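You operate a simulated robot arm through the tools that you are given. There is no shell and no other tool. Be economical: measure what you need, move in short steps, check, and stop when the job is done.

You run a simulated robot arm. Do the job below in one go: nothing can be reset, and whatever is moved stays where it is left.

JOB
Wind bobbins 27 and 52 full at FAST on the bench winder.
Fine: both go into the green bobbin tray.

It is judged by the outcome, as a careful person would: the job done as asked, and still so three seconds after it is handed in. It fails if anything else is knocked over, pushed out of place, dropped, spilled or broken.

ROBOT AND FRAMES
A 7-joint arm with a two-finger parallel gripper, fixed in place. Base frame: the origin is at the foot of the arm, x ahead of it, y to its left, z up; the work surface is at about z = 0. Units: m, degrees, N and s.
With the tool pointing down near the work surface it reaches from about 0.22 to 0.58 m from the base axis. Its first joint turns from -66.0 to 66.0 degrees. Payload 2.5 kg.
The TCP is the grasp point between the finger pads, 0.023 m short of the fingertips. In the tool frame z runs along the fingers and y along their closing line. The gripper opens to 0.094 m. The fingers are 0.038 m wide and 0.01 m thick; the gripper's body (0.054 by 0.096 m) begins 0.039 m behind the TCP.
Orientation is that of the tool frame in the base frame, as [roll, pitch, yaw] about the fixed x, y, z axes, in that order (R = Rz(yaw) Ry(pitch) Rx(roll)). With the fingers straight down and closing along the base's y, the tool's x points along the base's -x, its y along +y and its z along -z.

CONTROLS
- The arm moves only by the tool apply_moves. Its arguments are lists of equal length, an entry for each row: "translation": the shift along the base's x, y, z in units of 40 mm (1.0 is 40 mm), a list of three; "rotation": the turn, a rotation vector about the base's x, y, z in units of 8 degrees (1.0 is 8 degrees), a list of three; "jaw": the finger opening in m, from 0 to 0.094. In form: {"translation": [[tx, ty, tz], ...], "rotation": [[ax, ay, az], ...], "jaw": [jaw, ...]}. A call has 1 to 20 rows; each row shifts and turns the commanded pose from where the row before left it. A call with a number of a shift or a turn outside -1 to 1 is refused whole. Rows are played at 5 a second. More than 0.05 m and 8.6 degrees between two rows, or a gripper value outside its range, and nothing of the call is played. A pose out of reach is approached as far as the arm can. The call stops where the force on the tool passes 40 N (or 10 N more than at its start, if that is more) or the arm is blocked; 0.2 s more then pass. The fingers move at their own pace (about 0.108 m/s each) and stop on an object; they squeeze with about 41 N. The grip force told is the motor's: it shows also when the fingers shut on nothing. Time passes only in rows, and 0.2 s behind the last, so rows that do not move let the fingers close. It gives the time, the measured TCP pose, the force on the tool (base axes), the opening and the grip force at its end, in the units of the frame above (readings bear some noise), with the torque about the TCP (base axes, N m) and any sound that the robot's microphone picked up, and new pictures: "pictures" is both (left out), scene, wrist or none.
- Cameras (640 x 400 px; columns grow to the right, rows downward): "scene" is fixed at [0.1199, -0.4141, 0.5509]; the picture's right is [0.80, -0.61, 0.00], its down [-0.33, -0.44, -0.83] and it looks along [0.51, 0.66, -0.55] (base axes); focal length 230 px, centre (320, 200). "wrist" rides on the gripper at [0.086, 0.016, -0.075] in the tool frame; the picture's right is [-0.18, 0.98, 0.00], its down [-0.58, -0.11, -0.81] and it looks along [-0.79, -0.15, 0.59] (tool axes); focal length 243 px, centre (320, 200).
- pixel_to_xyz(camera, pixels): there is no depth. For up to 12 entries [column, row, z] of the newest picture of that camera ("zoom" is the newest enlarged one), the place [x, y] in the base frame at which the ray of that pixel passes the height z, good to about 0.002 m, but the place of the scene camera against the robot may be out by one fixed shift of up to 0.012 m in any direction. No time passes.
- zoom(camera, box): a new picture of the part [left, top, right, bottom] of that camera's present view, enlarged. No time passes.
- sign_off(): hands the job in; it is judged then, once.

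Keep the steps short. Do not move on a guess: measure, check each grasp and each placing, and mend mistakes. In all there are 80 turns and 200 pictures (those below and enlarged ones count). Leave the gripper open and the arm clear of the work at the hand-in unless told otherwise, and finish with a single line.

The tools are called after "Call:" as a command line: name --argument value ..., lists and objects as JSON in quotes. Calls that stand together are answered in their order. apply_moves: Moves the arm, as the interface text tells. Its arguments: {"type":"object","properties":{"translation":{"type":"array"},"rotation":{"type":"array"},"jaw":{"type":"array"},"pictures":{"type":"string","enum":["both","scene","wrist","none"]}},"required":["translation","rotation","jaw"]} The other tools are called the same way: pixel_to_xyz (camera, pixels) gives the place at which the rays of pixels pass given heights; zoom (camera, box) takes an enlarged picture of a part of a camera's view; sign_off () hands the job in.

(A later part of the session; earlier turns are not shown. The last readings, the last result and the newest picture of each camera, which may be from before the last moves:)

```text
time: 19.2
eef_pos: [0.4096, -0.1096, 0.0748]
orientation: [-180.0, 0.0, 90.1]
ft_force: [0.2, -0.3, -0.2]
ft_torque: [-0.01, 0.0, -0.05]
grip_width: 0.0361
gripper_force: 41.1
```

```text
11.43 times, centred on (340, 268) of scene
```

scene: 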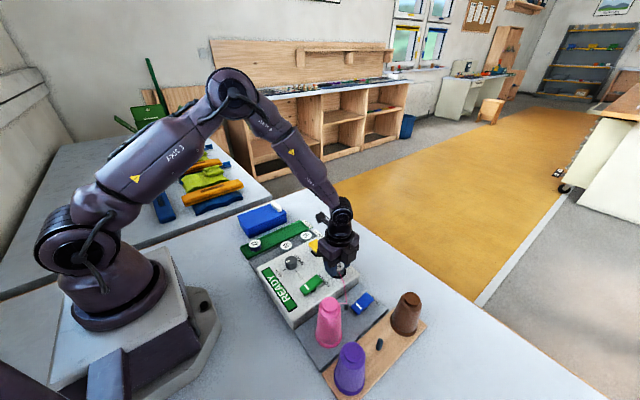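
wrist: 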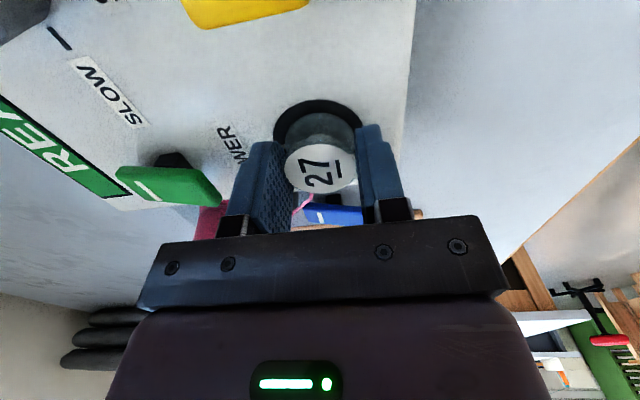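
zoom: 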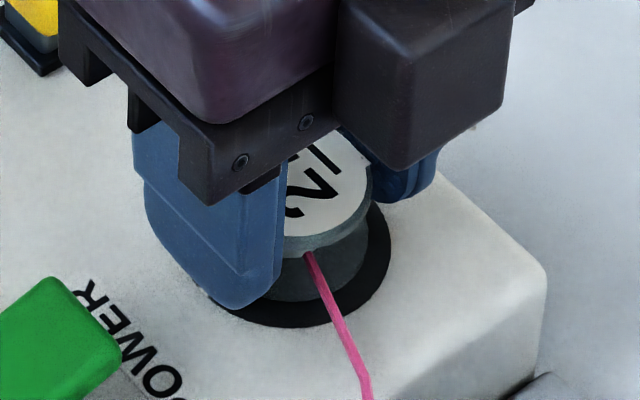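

The pink thread has attached to the bobbin, so it is on the spindle. I'll lower the last few mm by feel.

Call:
apply_moves --translation '[[0, 0, -0.03], [0, 0, -0.03], [0, 0, 0]]' --rotation '[[0, 0, 0], [0, 0, 0], [0, 0, 0]]' --jaw '[0.025, 0.025, 0.025]' --pictures "none"

Call:
zoom --camera "scene" --box '[320, 250, 360, 285]'

```text
time: 20.0
eef_pos: [0.4109, -0.1107, 0.0731]
orientation: [179.9, 0.0, 90.0]
ft_force: [-0.9, -0.4, 7.2]
ft_torque: [0.03, 0.04, -0.05]
grip_width: 0.036
gripper_force: 40.8
```

```text
11.43 times, centred on (340, 268) of scene
```

zoom: 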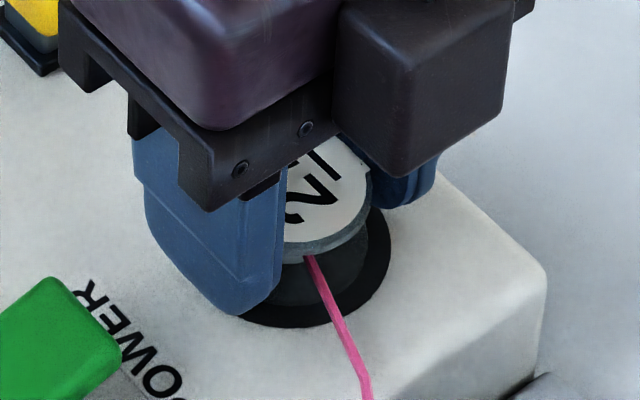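

Contact reads 7 N, so it's seated. I'll open and rise straight up.

Call:
apply_moves --translation '[[0, 0, 0.03], [0, 0, 0], [0, 0, 0.8], [0, 0, 1], [0, 0, 1], [0, 0, 0]]' --rotation '[[0, 0, 0], [0, 0, 0], [0, 0, 0], [0, 0, 0], [0, 0, 0], [0, 0, 0]]' --jaw '[0.054, 0.054, 0.054, 0.054, 0.054, 0.054]'

Call:
zoom --camera "scene" --box '[260, 210, 400, 320]'

Call:
zoom --camera "wrist" --box '[200, 0, 440, 200]'

```text
time: 21.4
eef_pos: [0.4081, -0.1092, 0.1867]
orientation: [180.0, 0.1, 89.9]
ft_force: [-1.0, 0.7, -0.5]
ft_torque: [0.05, -0.06, -0.04]
grip_width: 0.0543
gripper_force: 0.1
```

scene: 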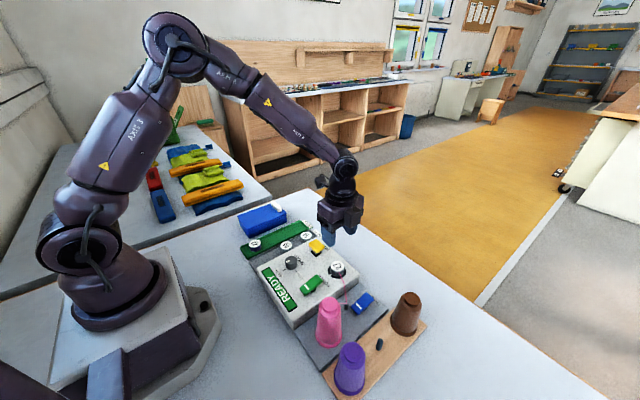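
wrist: 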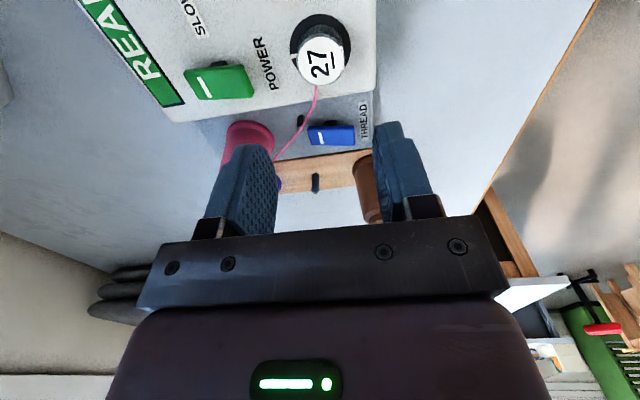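

```text
3.64 times, centred on (330, 265) of scene
```

zoom: 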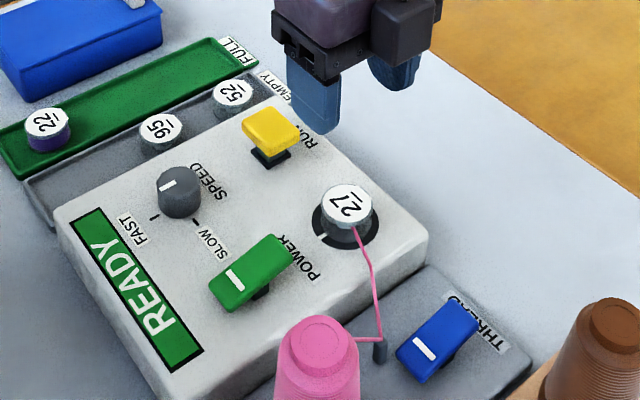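

```text
2.00 times, centred on (320, 100) of wrist
```

zoom: 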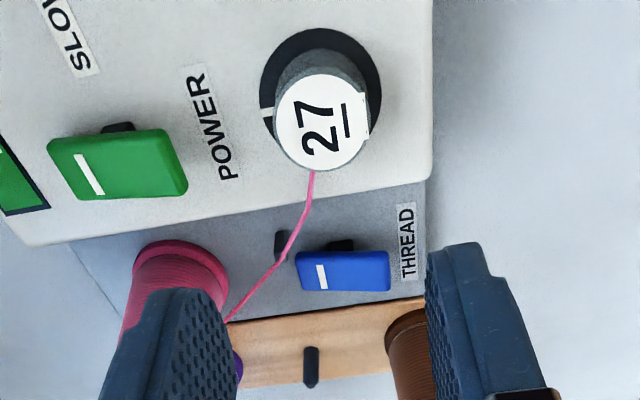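

Bobbin 27 sits on the spindle, threaded. Next I'll press RUN at about (0.4055, -0.0235) with the fingers closed, starting from above at z≈0.12.

Call:
apply_moves --translation '[[-0.07, 0.72, 0], [0, 0.72, 0], [0, 0.71, 0], [0, 0, -0.85], [0, 0, -0.85], [0, 0, 0]]' --rotation '[[0, 0, 0], [0, 0, 0], [0, 0, 0], [0, 0, 0], [0, 0, 0], [0, 0, 0]]' --jaw '[0.03, 0.0, 0.0, 0.0, 0.0, 0.0]'

Call:
zoom --camera "scene" --box '[280, 210, 360, 280]'

```text
time: 22.8
eef_pos: [0.4066, -0.0241, 0.1196]
orientation: [180.0, 0.0, 90.0]
ft_force: [0.6, 1.1, -0.1]
ft_torque: [0.01, 0.0, 0.01]
grip_width: 0.0
gripper_force: 40.9
```

scene: 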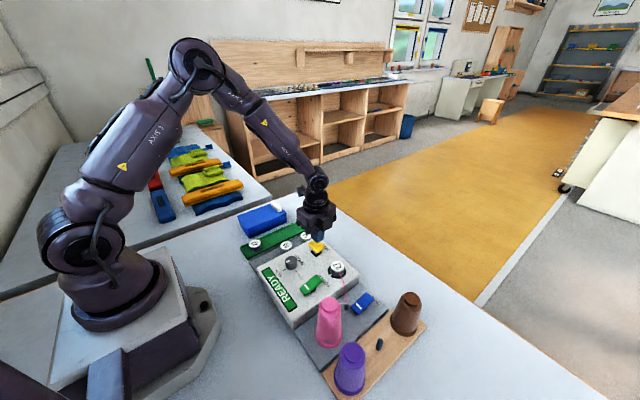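
wrist: 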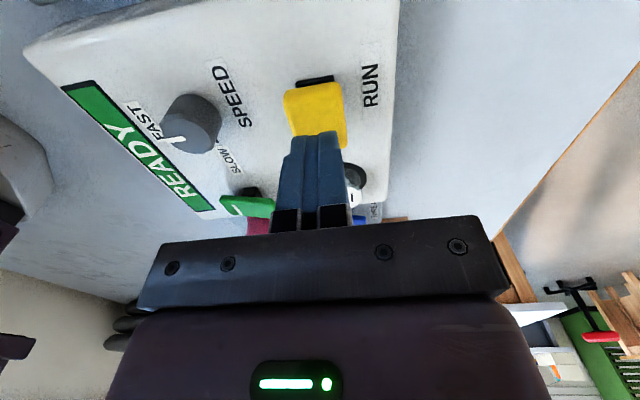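

```text
5.71 times, centred on (320, 245) of scene
```

zoom: 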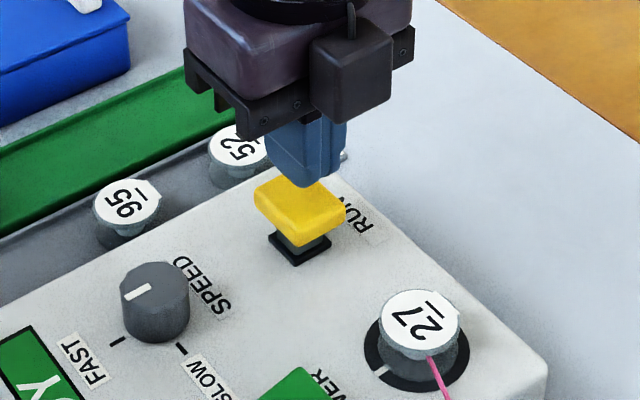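

Aligned over RUN. I'll press down in small rows, with the force limit as a guard.

Call:
apply_moves --translation '[[0, 0, -0.3], [0, 0, -0.25], [0, 0, -0.1], [0, 0, -0.1], [0, 0, 0]]' --rotation '[[0, 0, 0], [0, 0, 0], [0, 0, 0], [0, 0, 0], [0, 0, 0]]' --jaw '[0, 0, 0, 0, 0]' --pictures "none"

Call:
zoom --camera "scene" --box '[250, 210, 360, 310]'

```text
time: 24.0
eef_pos: [0.4056, -0.0241, 0.0904]
orientation: [179.9, 0.0, 90.0]
ft_force: [0.0, 0.3, 0.6]
ft_torque: [0.05, 0.0, 0.03]
grip_width: 0.0
gripper_force: 41.1
```

```text
4.00 times, centred on (305, 260) of scene
```

zoom: 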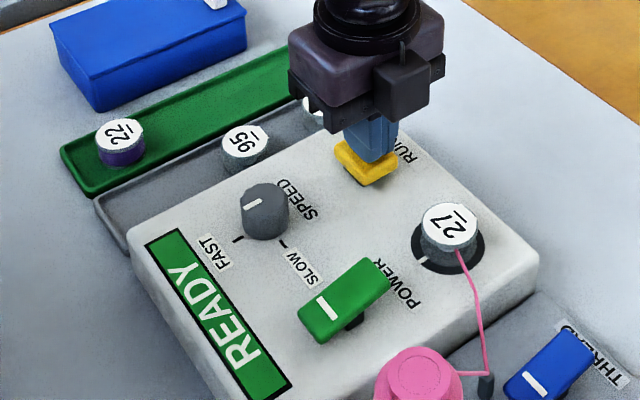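

Near contact but no force yet. I'll continue in 2 mm rows.

Call:
apply_moves --translation '[[0, 0, -0.05], [0, 0, -0.05], [0, 0, -0.05], [0, 0, 0]]' --rotation '[[0, 0, 0], [0, 0, 0], [0, 0, 0], [0, 0, 0]]' --jaw '[0, 0, 0, 0]' --pictures "none"

Call:
zoom --camera "scene" --box '[250, 210, 360, 310]'

```text
time: 24.8
eef_pos: [0.4061, -0.0254, 0.0838]
orientation: [-180.0, -0.1, 90.0]
ft_force: [-6.0, 0.7, 12.4]
ft_torque: [-0.21, 0.12, -0.08]
grip_width: 0.0
gripper_force: 40.9
stopped in row 3: the force on the tool passed its limit at 47 N (the readings are from after the stop); the commanded pose is now the measured one
```

```text
4.00 times, centred on (305, 260) of scene
```

zoom: 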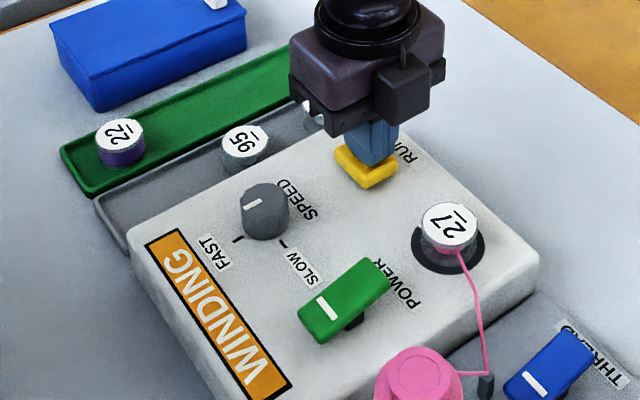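

WINDING has started. I'll back off the button, raise to z≈0.12 and watch.

Call:
apply_moves --translation '[[0, 0, 0.5], [0, 0, 0.5], [0, 0, 0], [0, 0, 0], [0, 0, 0]]' --rotation '[[0, 0, 0], [0, 0, 0], [0, 0, 0], [0, 0, 0], [0, 0, 0]]' --jaw '[0, 0, 0, 0, 0]' --pictures "none"

Call:
zoom --camera "scene" --box '[260, 220, 380, 320]'

```text
time: 26.0
eef_pos: [0.4074, -0.0247, 0.1249]
orientation: [-180.0, -0.1, 90.0]
ft_force: [0.1, -1.0, 0.1]
ft_torque: [0.0, 0.0, 0.0]
grip_width: 0.0
gripper_force: 41.2
```

```text
4.00 times, centred on (320, 270) of scene
```

zoom: 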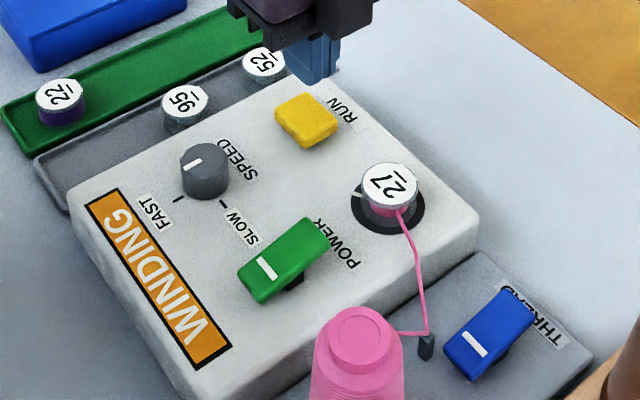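

RUN is latched down and the bobbin is filling. I'll wait 2 s and look again.

Call:
apply_moves --translation '[[0, 0, 0], [0, 0, 0], [0, 0, 0], [0, 0, 0], [0, 0, 0], [0, 0, 0], [0, 0, 0], [0, 0, 0], [0, 0, 0], [0, 0, 0]]' --rotation '[[0, 0, 0], [0, 0, 0], [0, 0, 0], [0, 0, 0], [0, 0, 0], [0, 0, 0], [0, 0, 0], [0, 0, 0], [0, 0, 0], [0, 0, 0]]' --jaw '[0, 0, 0, 0, 0, 0, 0, 0, 0, 0]' --pictures "none"

Call:
zoom --camera "scene" --box '[260, 220, 380, 320]'

```text
time: 28.2
eef_pos: [0.4066, -0.0258, 0.1243]
orientation: [180.0, -0.1, 90.0]
ft_force: [1.2, 0.5, -0.2]
ft_torque: [-0.02, 0.0, 0.03]
grip_width: 0.0
gripper_force: 41.2
```

```text
4.00 times, centred on (320, 270) of scene
```

zoom: 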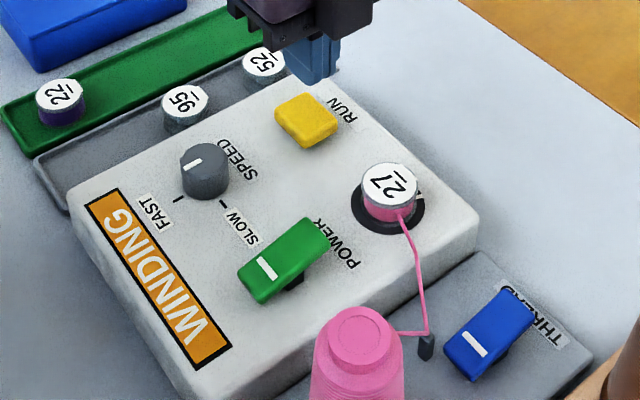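

Still WINDING and the pink is thicker. I'll wait another 2 s.

Call:
apply_moves --translation '[[0, 0, 0], [0, 0, 0], [0, 0, 0], [0, 0, 0], [0, 0, 0], [0, 0, 0], [0, 0, 0], [0, 0, 0], [0, 0, 0], [0, 0, 0]]' --rotation '[[0, 0, 0], [0, 0, 0], [0, 0, 0], [0, 0, 0], [0, 0, 0], [0, 0, 0], [0, 0, 0], [0, 0, 0], [0, 0, 0], [0, 0, 0]]' --jaw '[0, 0, 0, 0, 0, 0, 0, 0, 0, 0]' --pictures "none"

Call:
zoom --camera "scene" --box '[260, 220, 380, 320]'

```text
time: 30.4
eef_pos: [0.4069, -0.0249, 0.1244]
orientation: [179.9, -0.1, 90.0]
ft_force: [-0.2, 0.6, 0.0]
ft_torque: [0.02, 0.0, -0.01]
grip_width: 0.0
gripper_force: 41.3
```

```text
4.00 times, centred on (320, 270) of scene
```

zoom: 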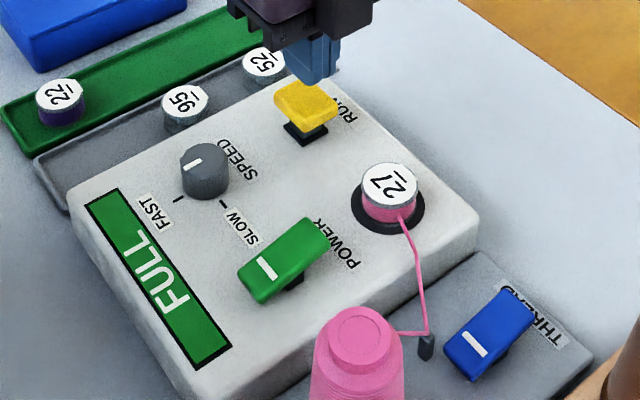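

FULL: winding stopped by itself. The thread is still attached, so I'll look closely at the THREAD rocker before removing the bobbin.

Call:
zoom --camera "scene" --box '[335, 275, 395, 325]'

Call:
zoom --camera "scene" --box '[290, 260, 350, 310]'

```text
8.00 times, centred on (365, 300) of scene
```

zoom: 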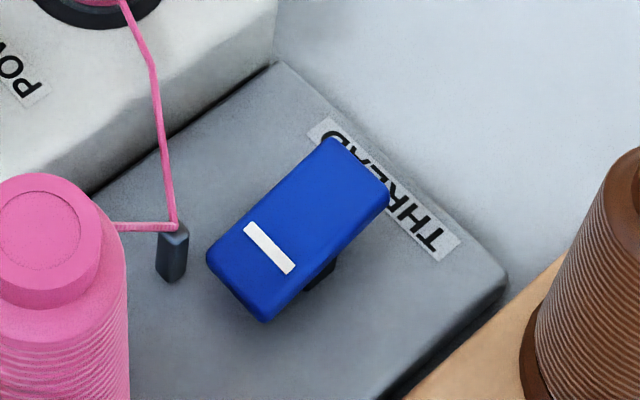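

```text
8.00 times, centred on (320, 285) of scene
```

zoom: 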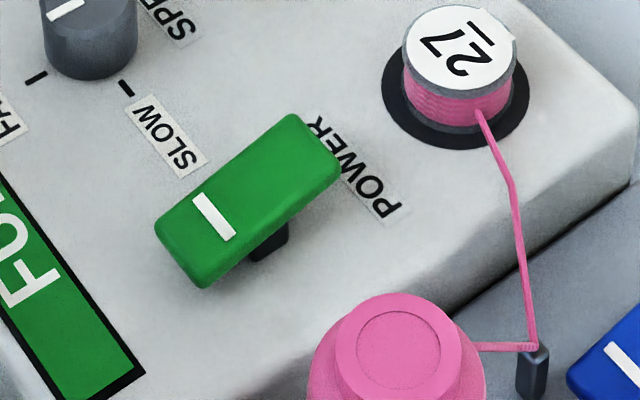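

Both rockers are pressed at their marked ends (on). The thread latched on by itself when the bobbin came down, so I'll re-grasp 27, lift slightly, and watch whether it lets go. First I'll move above it with the jaws open.

Call:
apply_moves --translation '[[0, 0, 1], [0.06, -0.71, 0], [0, -0.71, 0], [0, -0.7, 0], [0, 0, -0.7], [0, 0, 0]]' --rotation '[[0, 0, 0], [0, 0, 0], [0, 0, 0], [0, 0, 0], [0, 0, 0], [0, 0, 0]]' --jaw '[0, 0.03, 0.054, 0.054, 0.054, 0.054]' --pictures "wrist"

Call:
zoom --camera "wrist" --box '[240, 60, 400, 200]'

Call:
zoom --camera "scene" --box '[300, 220, 380, 290]'

```text
time: 31.8
eef_pos: [0.4088, -0.1064, 0.1367]
orientation: [-179.9, -0.1, 90.0]
ft_force: [-0.2, 0.1, 0.6]
ft_torque: [0.0, 0.01, 0.01]
grip_width: 0.0541
gripper_force: 0.1
```

wrist: 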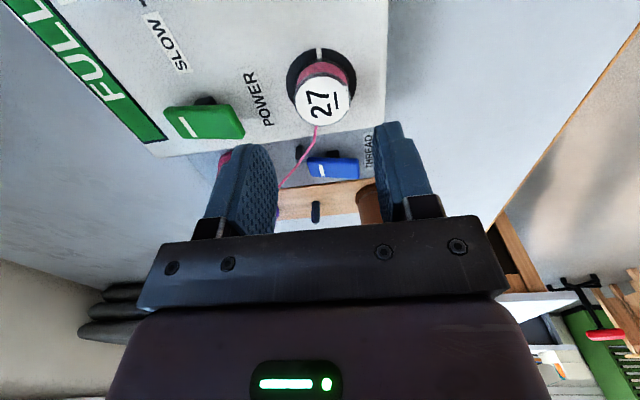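

```text
2.86 times, centred on (320, 130) of wrist
```

zoom: 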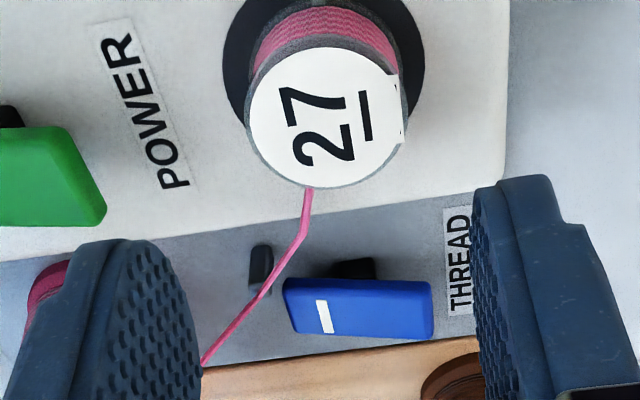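

```text
5.71 times, centred on (340, 255) of scene
```

zoom: 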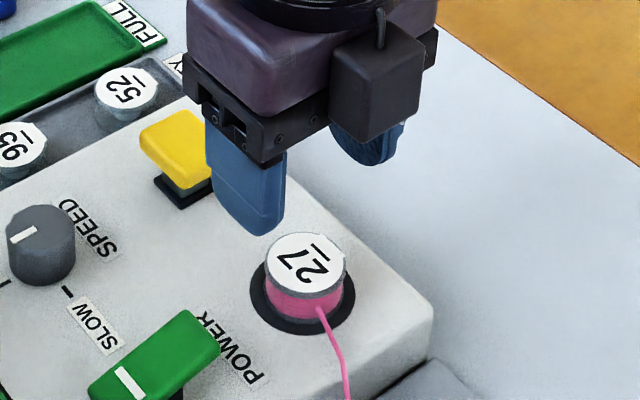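

Lined up. I'll shift 3 mm in -y and lower to grasp height.

Call:
apply_moves --translation '[[0, -0.075, -0.6], [0, 0, -0.6], [0, 0, -0.34], [0, 0, 0], [0, 0, 0], [0, 0, 0], [0, 0, 0]]' --rotation '[[0, 0, 0], [0, 0, 0], [0, 0, 0], [0, 0, 0], [0, 0, 0], [0, 0, 0], [0, 0, 0]]' --jaw '[0.054, 0.054, 0.054, 0.054, 0.04, 0.025, 0.025]' --pictures "wrist"

```text
time: 33.4
eef_pos: [0.4106, -0.1115, 0.0748]
orientation: [-180.0, -0.2, 90.0]
ft_force: [0.3, 0.3, 0.3]
ft_torque: [0.01, 0.01, -0.01]
grip_width: 0.036
gripper_force: 40.9
```

wrist: 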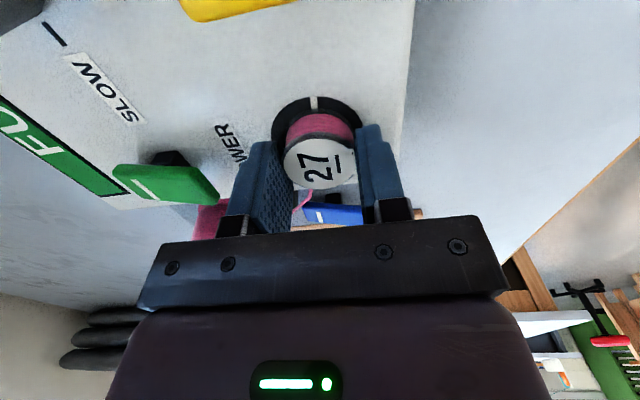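

Gripped at 36 mm. I'll lift 16 mm slowly and watch the thread.

Call:
apply_moves --translation '[[0, 0, 0.1], [0, 0, 0.1], [0, 0, 0.1], [0, 0, 0.1], [0, 0, 0]]' --rotation '[[0, 0, 0], [0, 0, 0], [0, 0, 0], [0, 0, 0], [0, 0, 0]]' --jaw '[0.025, 0.025, 0.025, 0.025, 0.025]' --pictures "none"

Call:
zoom --camera "scene" --box '[290, 230, 390, 330]'

```text
time: 34.6
eef_pos: [0.41, -0.1124, 0.0911]
orientation: [-179.9, -0.1, 90.0]
ft_force: [0.0, 0.0, 0.0]
ft_torque: [0.0, -0.04, 0.01]
grip_width: 0.0361
gripper_force: 41.2
```

```text
4.00 times, centred on (340, 280) of scene
```

zoom: 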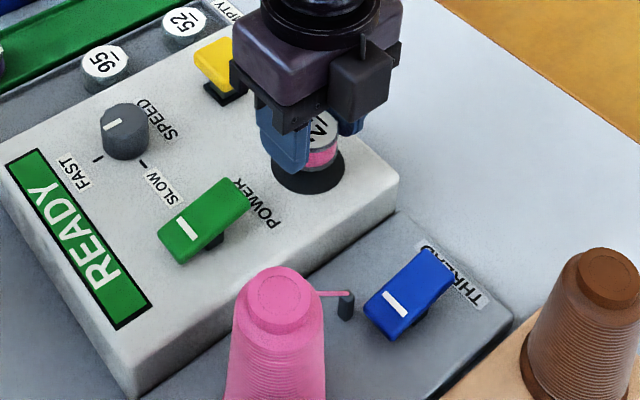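

The thread let go cleanly and the winder shows READY. Next is the green tray. I'll lift clear and check the tray and the blue box beside it for clearance.

Call:
apply_moves --translation '[[0, 0, 0.7], [0, 0, 0.9], [-0.4, 0.8, 0.1], [-0.4, 0.8, 0], [-0.4, 0.8, 0], [0, 0.8, 0], [0, 0.8, 0], [0, 0.8, 0], [0, 0, 0]]' --rotation '[[0, 0, 0], [0, 0, 0], [0, 0, 0], [0, 0, 0], [0, 0, 0], [0, 0, 0], [0, 0, 0], [0, 0, 0], [0, 0, 0]]' --jaw '[0.025, 0.025, 0.025, 0.025, 0.025, 0.025, 0.025, 0.025, 0.025]'

Call:
zoom --camera "scene" --box '[220, 180, 340, 280]'

Call:
pixel_to_xyz --camera "scene" --pixels '[[249.5, 237.5, 0.0], [286, 222.5, 0.0], [248, 229, 0.04], [248, 229, 0.05], [248, 229, 0.06], [286, 214, 0.05], [276, 207, 0.07]]'

```text
time: 36.6
eef_pos: [0.3628, 0.0818, 0.1623]
orientation: [-180.0, -0.1, 90.0]
ft_force: [0.3, 0.3, -1.0]
ft_torque: [-0.01, 0.04, 0.0]
grip_width: 0.0359
gripper_force: 40.8
```

scene: 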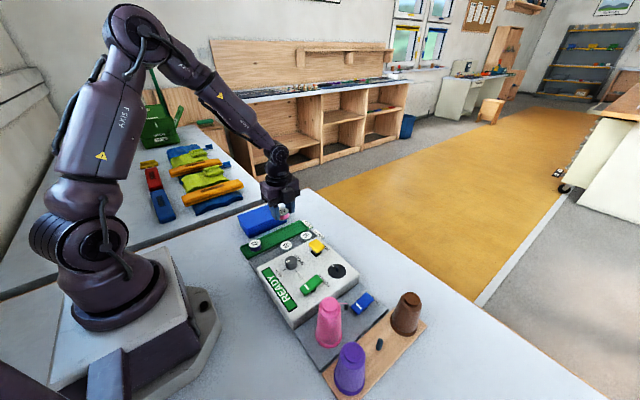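
wrist: 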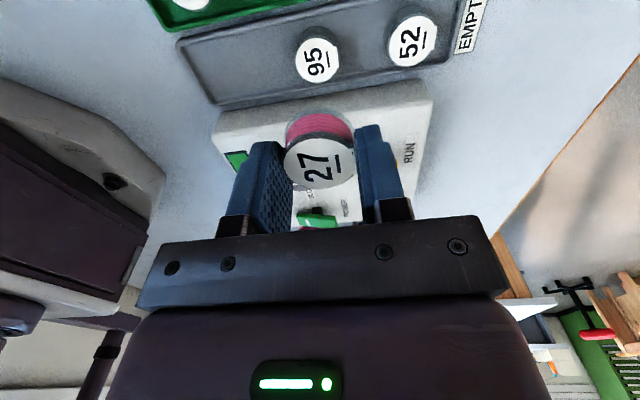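

```text
4.00 times, centred on (280, 230) of scene
```

zoom: 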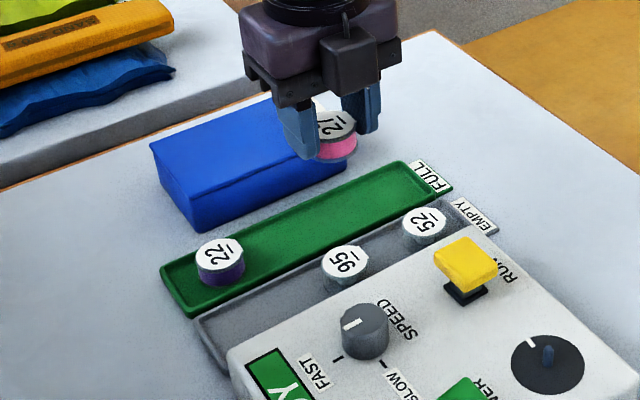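

```text
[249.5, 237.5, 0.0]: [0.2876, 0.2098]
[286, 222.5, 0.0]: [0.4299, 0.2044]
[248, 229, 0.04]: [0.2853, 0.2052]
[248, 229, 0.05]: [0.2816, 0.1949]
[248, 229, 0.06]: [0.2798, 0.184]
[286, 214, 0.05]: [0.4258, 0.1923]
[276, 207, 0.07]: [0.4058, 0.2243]
```

The box front is at y≈0.207, so the gripper body (edge 0.171) clears it. I'll go above the tray at (0.350, 0.143), z≈0.10, and look.

Call:
apply_moves --translation '[[-0.16, 0.75, 0], [-0.16, 0.78, 0], [0, 0, -0.75], [0, 0, -0.75], [0, 0, 0]]' --rotation '[[0, 0, 0], [0, 0, 0], [0, 0, 0], [0, 0, 0], [0, 0, 0]]' --jaw '[0.025, 0.025, 0.025, 0.025, 0.025]'

Call:
zoom --camera "scene" --box '[230, 190, 330, 270]'

```text
time: 37.8
eef_pos: [0.3489, 0.1428, 0.1008]
orientation: [-180.0, 0.0, 90.0]
ft_force: [-0.7, 0.0, -0.1]
ft_torque: [-0.02, 0.0, -0.01]
grip_width: 0.0362
gripper_force: 40.7
```

scene: 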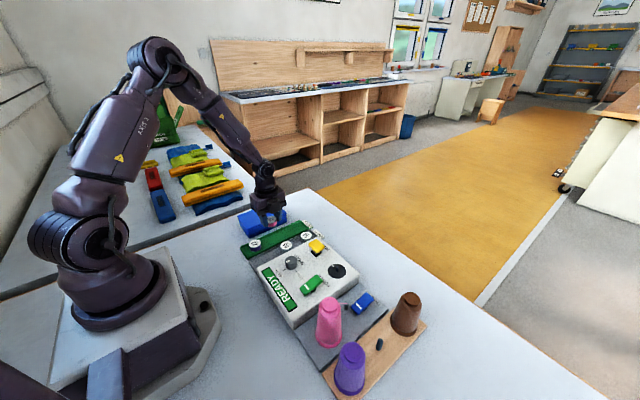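
wrist: 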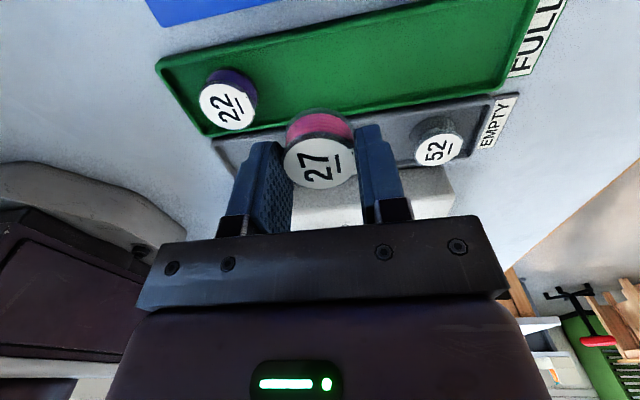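

```text
5.00 times, centred on (280, 230) of scene
```

zoom: 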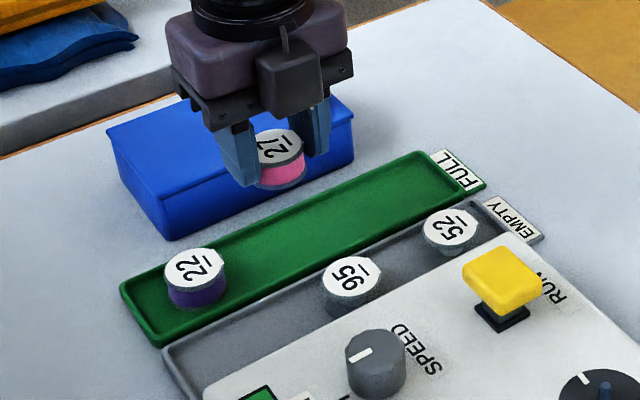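

Call:
pixel_to_xyz --camera "wrist" --pixels '[[325, 31, 0.012], [260, 128, 0.012], [370, 106, 0.012], [228, 106, 0.025], [165, 66, 0.012], [515, 88, 0.012], [440, 148, 0.025]]'

```text
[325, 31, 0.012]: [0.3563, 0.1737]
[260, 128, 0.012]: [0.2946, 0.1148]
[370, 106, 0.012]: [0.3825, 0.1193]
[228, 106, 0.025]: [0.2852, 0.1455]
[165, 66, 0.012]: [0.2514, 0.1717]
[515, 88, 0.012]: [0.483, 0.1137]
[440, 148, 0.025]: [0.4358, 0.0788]
```

The tray spans y 0.116–0.174 and 22 sits at (0.285, 0.1455), so the position is right. I'll lower to just above the floor, then by feel.

Call:
apply_moves --translation '[[0, 0, -0.7], [0, 0, -0.7], [0, 0, -0.12], [0, 0, -0.05], [0, 0, -0.05], [0, 0, 0]]' --rotation '[[0, 0, 0], [0, 0, 0], [0, 0, 0], [0, 0, 0], [0, 0, 0], [0, 0, 0]]' --jaw '[0.025, 0.025, 0.025, 0.025, 0.025, 0.025]' --pictures "none"

Call:
zoom --camera "scene" --box '[230, 190, 330, 270]'

```text
time: 39.2
eef_pos: [0.347, 0.142, 0.036]
orientation: [-179.9, 0.0, 90.1]
ft_force: [0.0, 0.3, 0.1]
ft_torque: [-0.01, -0.02, -0.03]
grip_width: 0.0363
gripper_force: 40.8
```

```text
5.00 times, centred on (280, 230) of scene
```

zoom: 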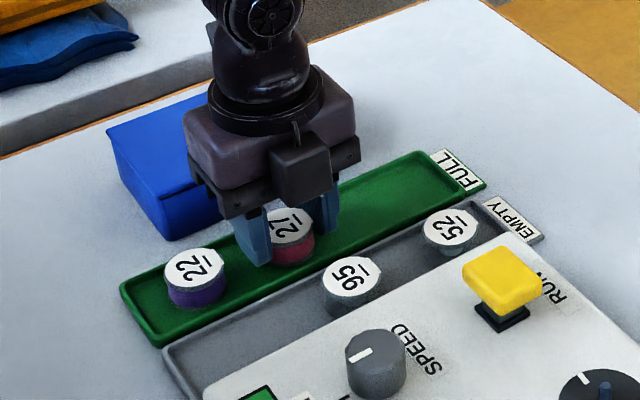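

Call:
apply_moves --translation '[[0, 0, -0.03], [0, 0, -0.03], [0, 0, 0]]' --rotation '[[0, 0, 0], [0, 0, 0], [0, 0, 0]]' --jaw '[0.025, 0.025, 0.025]' --pictures "none"

```text
time: 40.0
eef_pos: [0.3487, 0.1411, 0.0337]
orientation: [180.0, 0.0, 89.9]
ft_force: [-6.1, -1.6, 20.2]
ft_torque: [0.01, 0.21, -0.03]
grip_width: 0.0362
gripper_force: 41.5
```

It's on the tray floor (20 N). I'll ease up 0.8 mm, open to 0.050 and rise.

Call:
apply_moves --translation '[[0, 0, 0.025], [0, 0, 0], [0, 0, 0], [0, 0, 0.6], [0, 0, 1], [0, 0, 1], [0, 0, 0]]' --rotation '[[0, 0, 0], [0, 0, 0], [0, 0, 0], [0, 0, 0], [0, 0, 0], [0, 0, 0], [0, 0, 0]]' --jaw '[0.025, 0.05, 0.05, 0.05, 0.05, 0.05, 0.05]' --pictures "wrist"

Call:
zoom --camera "scene" --box '[230, 190, 330, 270]'

```text
time: 41.6
eef_pos: [0.3492, 0.1422, 0.1388]
orientation: [180.0, 0.0, 89.9]
ft_force: [-0.4, 0.3, -0.1]
ft_torque: [0.02, -0.02, 0.0]
grip_width: 0.0501
gripper_force: 0.1
```

wrist: 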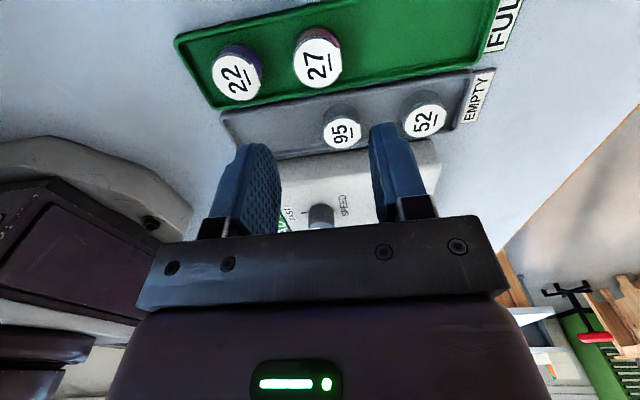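

```text
5.00 times, centred on (280, 230) of scene
```

zoom: 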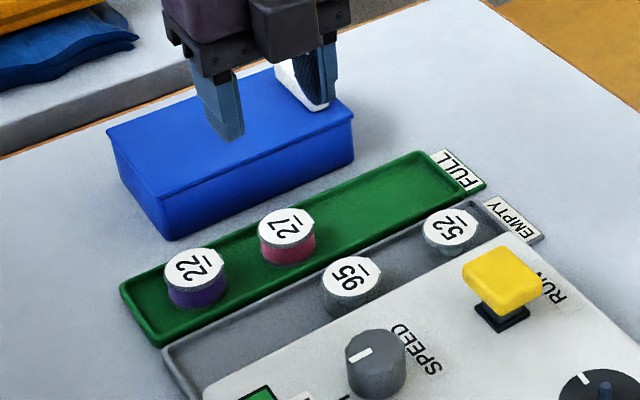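

27 stands upright in the green tray. Next is bobbin 52 at about (0.436, 0.077): I'll move above it.

Call:
apply_moves --translation '[[0.7, -0.55, 0], [0.7, -0.55, 0], [0.77, -0.5, 0], [0, 0, -0.6], [0, 0, 0]]' --rotation '[[0, 0, 0], [0, 0, 0], [0, 0, 0], [0, 0, 0], [0, 0, 0]]' --jaw '[0.054, 0.054, 0.054, 0.054, 0.054]' --pictures "wrist"

Call:
zoom --camera "wrist" --box '[240, 50, 400, 190]'

```text
time: 42.8
eef_pos: [0.4337, 0.0733, 0.1129]
orientation: [-180.0, 0.0, 90.1]
ft_force: [-0.4, 0.2, -0.9]
ft_torque: [0.02, 0.0, -0.03]
grip_width: 0.0542
gripper_force: 0.1
```

wrist: 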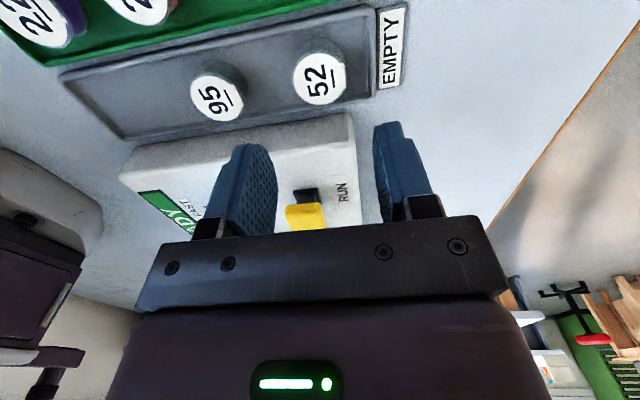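

```text
2.86 times, centred on (320, 120) of wrist
```

zoom: 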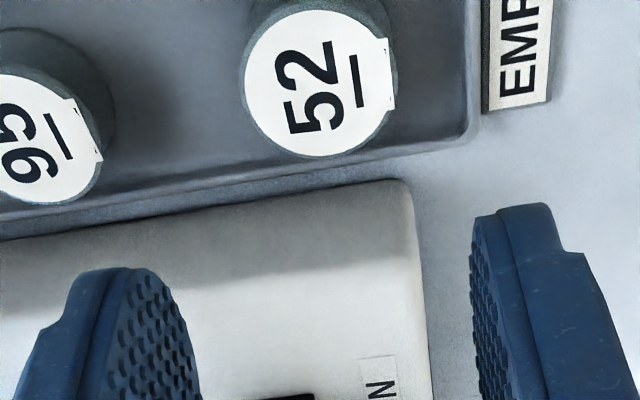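

Call:
pixel_to_xyz --camera "zoom" --pixels '[[318, 83, 0.025], [318, 83, 0.025], [318, 84, 0.025]]'

```text
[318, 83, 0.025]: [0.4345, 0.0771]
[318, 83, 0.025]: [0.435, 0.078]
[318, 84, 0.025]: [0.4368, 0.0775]
```

Bobbin 52 is at (0.4352, 0.0775). I'll correct by +1 mm x and +3.5 mm y, lower to z 0.033, and close.

Call:
apply_moves --translation '[[0.02, 0.09, -0.7], [0, 0, -0.7], [0, 0, -0.6], [0, 0, 0], [0, 0, 0], [0, 0, 0], [0, 0, 0]]' --rotation '[[0, 0, 0], [0, 0, 0], [0, 0, 0], [0, 0, 0], [0, 0, 0], [0, 0, 0], [0, 0, 0]]' --jaw '[0.054, 0.054, 0.054, 0.054, 0.04, 0.025, 0.025]' --pictures "wrist"

```text
time: 44.4
eef_pos: [0.4358, 0.079, 0.0354]
orientation: [179.9, -0.1, 90.0]
ft_force: [0.7, -0.2, -0.9]
ft_torque: [-0.02, -0.02, 0.0]
grip_width: 0.0358
gripper_force: 40.9
```

wrist: 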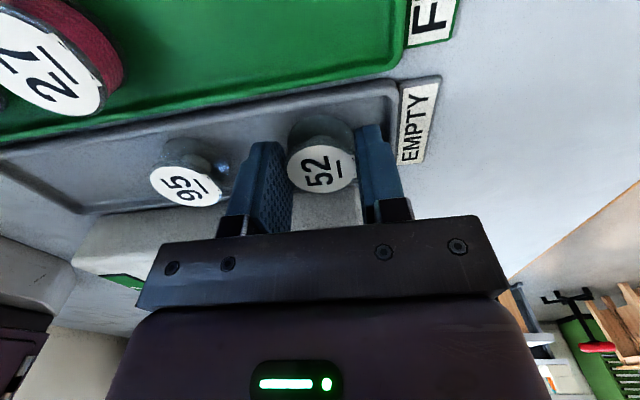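

Gripped 52 (35.8 mm) the same way as 27. I'll lift, carry to (0.410, -0.110) and lower to z≈0.10 over the spindle.

Call:
apply_moves --translation '[[0, 0, 0.5], [0, 0, 1], [0, 0, 1], [0, 0, 0.5], [-0.11, -0.79, 0], [-0.11, -0.79, 0], [-0.11, -0.79, 0], [-0.11, -0.79, 0], [-0.11, -0.79, 0], [-0.1, -0.79, 0], [0, 0, -0.7], [0, 0, -0.7], [0, 0, 0]]' --rotation '[[0, 0, 0], [0, 0, 0], [0, 0, 0], [0, 0, 0], [0, 0, 0], [0, 0, 0], [0, 0, 0], [0, 0, 0], [0, 0, 0], [0, 0, 0], [0, 0, 0], [0, 0, 0], [0, 0, 0]]' --jaw '[0.025, 0.025, 0.025, 0.025, 0.025, 0.025, 0.025, 0.025, 0.025, 0.025, 0.025, 0.025, 0.025]' --pictures "scene"

Call:
zoom --camera "wrist" --box '[280, 90, 360, 170]'

Call:
zoom --camera "scene" --box '[320, 250, 360, 285]'

```text
time: 47.2
eef_pos: [0.411, -0.1092, 0.0976]
orientation: [180.0, -0.1, 89.9]
ft_force: [0.8, 0.1, -0.2]
ft_torque: [-0.02, 0.02, 0.02]
grip_width: 0.0361
gripper_force: 41.5
```

scene: 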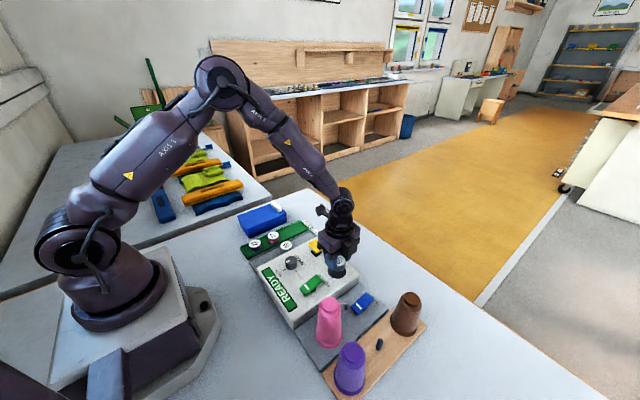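

```text
5.00 times, centred on (320, 130) of wrist
```

zoom: 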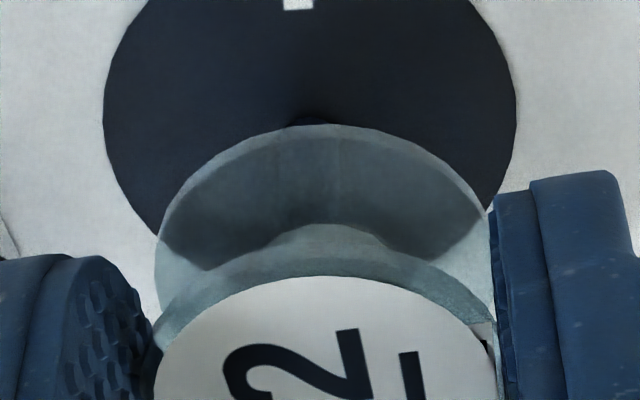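

```text
11.43 times, centred on (340, 268) of scene
```

zoom: 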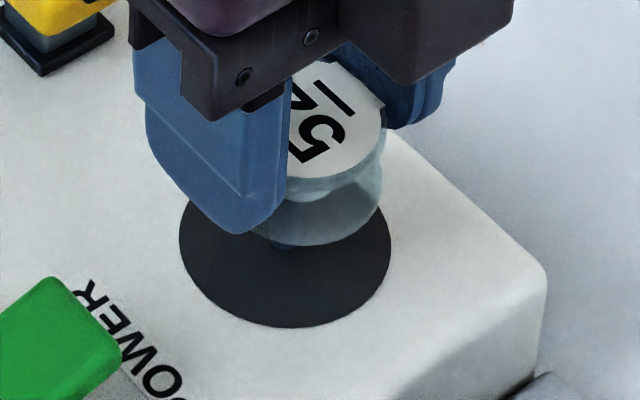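

Compared with 27's approach, 52 sits about 3 mm too far -y and 1 mm too far +x (scene flange edge at 383 vs 373). I'll correct that and re-check.

Call:
apply_moves --translation '[[-0.025, 0.075, 0], [0, 0, 0]]' --rotation '[[0, 0, 0], [0, 0, 0]]' --jaw '[0.025, 0.025]' --pictures "none"

Call:
zoom --camera "wrist" --box '[280, 90, 360, 170]'

Call:
zoom --camera "scene" --box '[320, 250, 360, 285]'

```text
time: 47.8
eef_pos: [0.409, -0.1052, 0.0993]
orientation: [179.9, -0.2, 90.0]
ft_force: [0.4, 0.1, 0.8]
ft_torque: [0.02, 0.0, 0.05]
grip_width: 0.0362
gripper_force: 41.4
```

```text
5.00 times, centred on (320, 130) of wrist
```

zoom: 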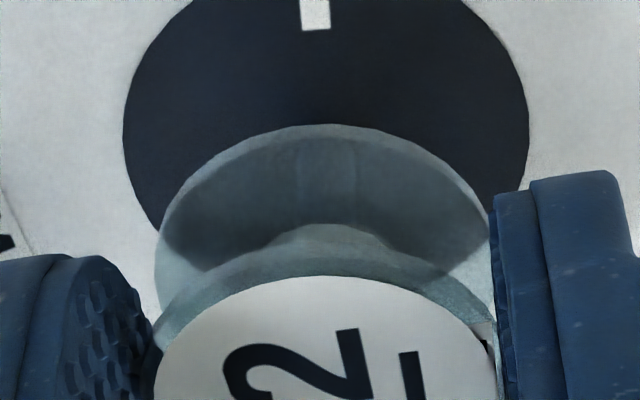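

```text
11.43 times, centred on (340, 268) of scene
```

zoom: 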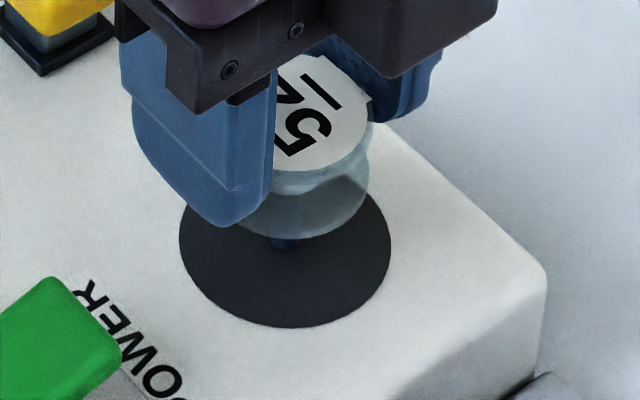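

Well aligned now (disc centre 325 vs bobbin 325 in the wrist view). I'll nudge -0.8 mm y and lower onto the pin in small rows.

Call:
apply_moves --translation '[[0, -0.02, -0.1], [0, 0, -0.1], [0, 0, -0.1], [0, 0, -0.1], [0, 0, -0.05], [0, 0, 0]]' --rotation '[[0, 0, 0], [0, 0, 0], [0, 0, 0], [0, 0, 0], [0, 0, 0], [0, 0, 0]]' --jaw '[0.025, 0.025, 0.025, 0.025, 0.025, 0.025]' --pictures "none"

Call:
zoom --camera "scene" --box '[320, 250, 360, 285]'

```text
time: 49.2
eef_pos: [0.4079, -0.1062, 0.0795]
orientation: [-180.0, -0.1, 90.0]
ft_force: [-0.7, -0.3, -0.9]
ft_torque: [0.02, -0.03, -0.01]
grip_width: 0.036
gripper_force: 41.1
```

```text
11.43 times, centred on (340, 268) of scene
```

zoom: 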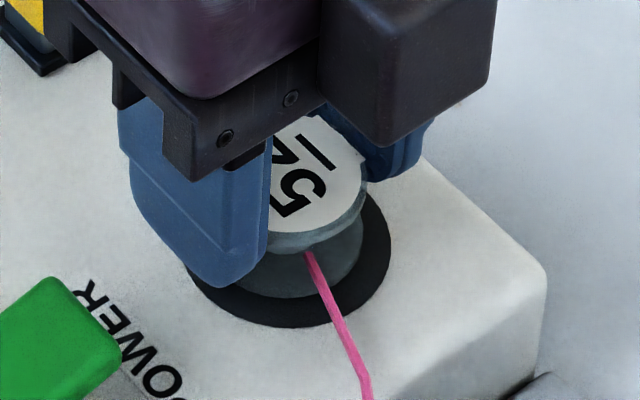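

The thread has attached again. I'll lower the last few mm until contact.

Call:
apply_moves --translation '[[0, 0, -0.04], [0, 0, -0.03], [0, 0, -0.03], [0, 0, 0]]' --rotation '[[0, 0, 0], [0, 0, 0], [0, 0, 0], [0, 0, 0]]' --jaw '[0.025, 0.025, 0.025, 0.025]' --pictures "none"

```text
time: 50.2
eef_pos: [0.4082, -0.1069, 0.0766]
orientation: [180.0, -0.1, 90.0]
ft_force: [-0.1, 1.2, 7.9]
ft_torque: [0.04, 0.01, -0.02]
grip_width: 0.0359
gripper_force: 40.8
```

Contact is 8 N at the expected height. I'll release and rise.

Call:
apply_moves --translation '[[0, 0, 0], [0, 0, 0], [0, 0, 0.8], [0, 0, 1], [0, 0, 0.8], [0, 0, 0]]' --rotation '[[0, 0, 0], [0, 0, 0], [0, 0, 0], [0, 0, 0], [0, 0, 0], [0, 0, 0]]' --jaw '[0.054, 0.054, 0.054, 0.054, 0.054, 0.054]' --pictures "none"

Call:
zoom --camera "scene" --box '[250, 210, 370, 310]'

```text
time: 51.6
eef_pos: [0.408, -0.1053, 0.1806]
orientation: [-179.9, -0.1, 90.0]
ft_force: [0.2, -0.5, 0.0]
ft_torque: [0.01, 0.0, 0.01]
grip_width: 0.0541
gripper_force: 0.1
```

```text
4.00 times, centred on (310, 260) of scene
```

zoom: 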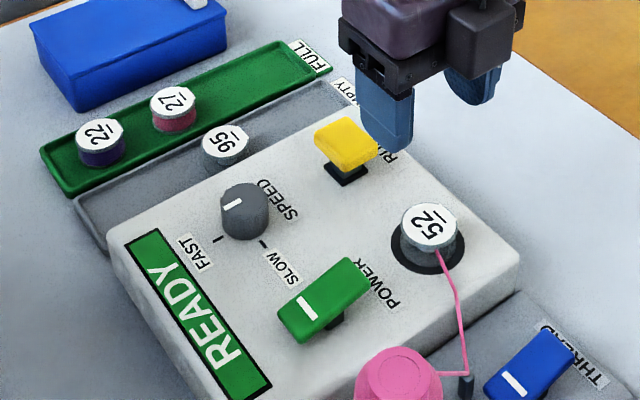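

52 is seated and the speed is still FAST. Moving over RUN with the fingers closed.

Call:
apply_moves --translation '[[-0.05, 0.67, 0], [0, 0.67, 0], [0, 0.68, 0], [0, 0, -0.8], [0, 0, -0.8], [0, 0, -0.55], [0, 0, 0]]' --rotation '[[0, 0, 0], [0, 0, 0], [0, 0, 0], [0, 0, 0], [0, 0, 0], [0, 0, 0], [0, 0, 0]]' --jaw '[0.03, 0.0, 0.0, 0.0, 0.0, 0.0, 0.0]' --pictures "none"

Call:
zoom --camera "scene" --box '[250, 210, 370, 310]'

```text
time: 53.2
eef_pos: [0.4045, -0.0243, 0.0922]
orientation: [-180.0, 0.0, 89.9]
ft_force: [0.3, 0.2, 1.6]
ft_torque: [-0.02, 0.02, 0.03]
grip_width: 0.0003
gripper_force: 40.7
```

```text
4.00 times, centred on (310, 260) of scene
```

zoom: 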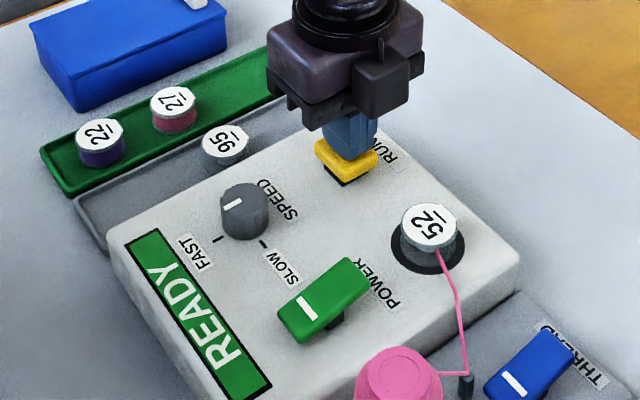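

Touching the button. I'll press in 2 mm rows, then back off.

Call:
apply_moves --translation '[[0, 0, -0.05], [0, 0, -0.05], [0, 0, -0.05], [0, 0, -0.05], [0, 0, 0]]' --rotation '[[0, 0, 0], [0, 0, 0], [0, 0, 0], [0, 0, 0], [0, 0, 0]]' --jaw '[0, 0, 0, 0, 0]' --pictures "none"

Call:
apply_moves --translation '[[0, 0, 0.5], [0, 0, 0.8], [0, 0, 0], [0, 0, 0], [0, 0, 0]]' --rotation '[[0, 0, 0], [0, 0, 0], [0, 0, 0], [0, 0, 0], [0, 0, 0]]' --jaw '[0, 0, 0, 0, 0]' --pictures "none"

Call:
zoom --camera "scene" --box '[250, 210, 370, 310]'

```text
time: 54.4
eef_pos: [0.4056, -0.0238, 0.0861]
orientation: [-180.0, -0.2, 90.0]
ft_force: [-4.0, -0.3, 8.5]
ft_torque: [-0.09, 0.11, -0.09]
grip_width: 0.0001
gripper_force: 40.8
```

```text
time: 55.6
eef_pos: [0.4049, -0.0252, 0.1381]
orientation: [180.0, -0.1, 90.0]
ft_force: [0.0, 0.5, -0.2]
ft_torque: [0.01, 0.01, 0.03]
grip_width: 0.0002
gripper_force: 41.4
```

```text
4.00 times, centred on (310, 260) of scene
```

zoom: 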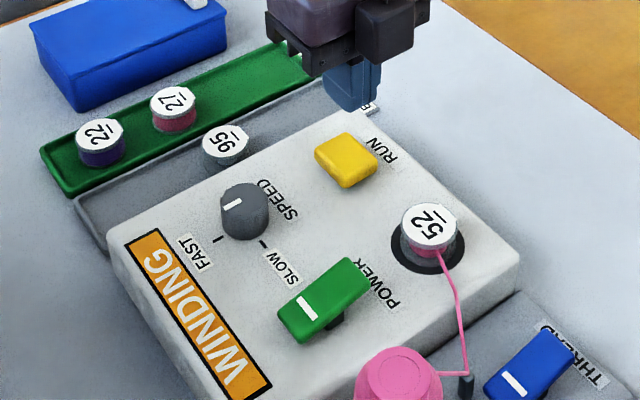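

WINDING again. I'll wait 4 s for FULL.

Call:
apply_moves --translation '[[0, 0, 0], [0, 0, 0], [0, 0, 0], [0, 0, 0], [0, 0, 0], [0, 0, 0], [0, 0, 0], [0, 0, 0], [0, 0, 0], [0, 0, 0], [0, 0, 0], [0, 0, 0], [0, 0, 0], [0, 0, 0], [0, 0, 0], [0, 0, 0], [0, 0, 0], [0, 0, 0], [0, 0, 0], [0, 0, 0]]' --rotation '[[0, 0, 0], [0, 0, 0], [0, 0, 0], [0, 0, 0], [0, 0, 0], [0, 0, 0], [0, 0, 0], [0, 0, 0], [0, 0, 0], [0, 0, 0], [0, 0, 0], [0, 0, 0], [0, 0, 0], [0, 0, 0], [0, 0, 0], [0, 0, 0], [0, 0, 0], [0, 0, 0], [0, 0, 0], [0, 0, 0]]' --jaw '[0, 0, 0, 0, 0, 0, 0, 0, 0, 0, 0, 0, 0, 0, 0, 0, 0, 0, 0, 0]' --pictures "none"

Call:
zoom --camera "scene" --box '[250, 210, 370, 310]'

```text
time: 59.8
eef_pos: [0.407, -0.0258, 0.1383]
orientation: [180.0, -0.1, 90.0]
ft_force: [0.2, 0.0, -1.0]
ft_torque: [0.0, -0.01, 0.01]
grip_width: 0.0001
gripper_force: 41.1
```

```text
4.00 times, centred on (310, 260) of scene
```

zoom: 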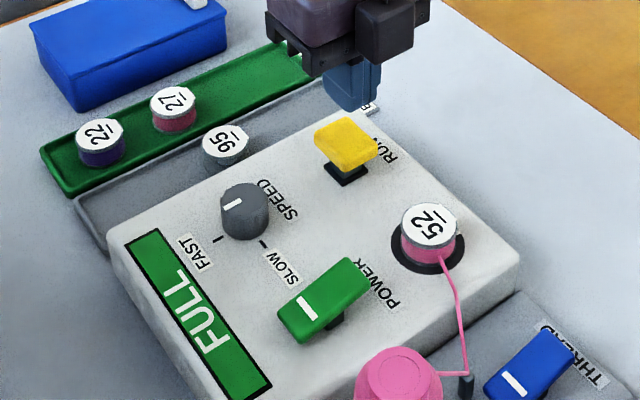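

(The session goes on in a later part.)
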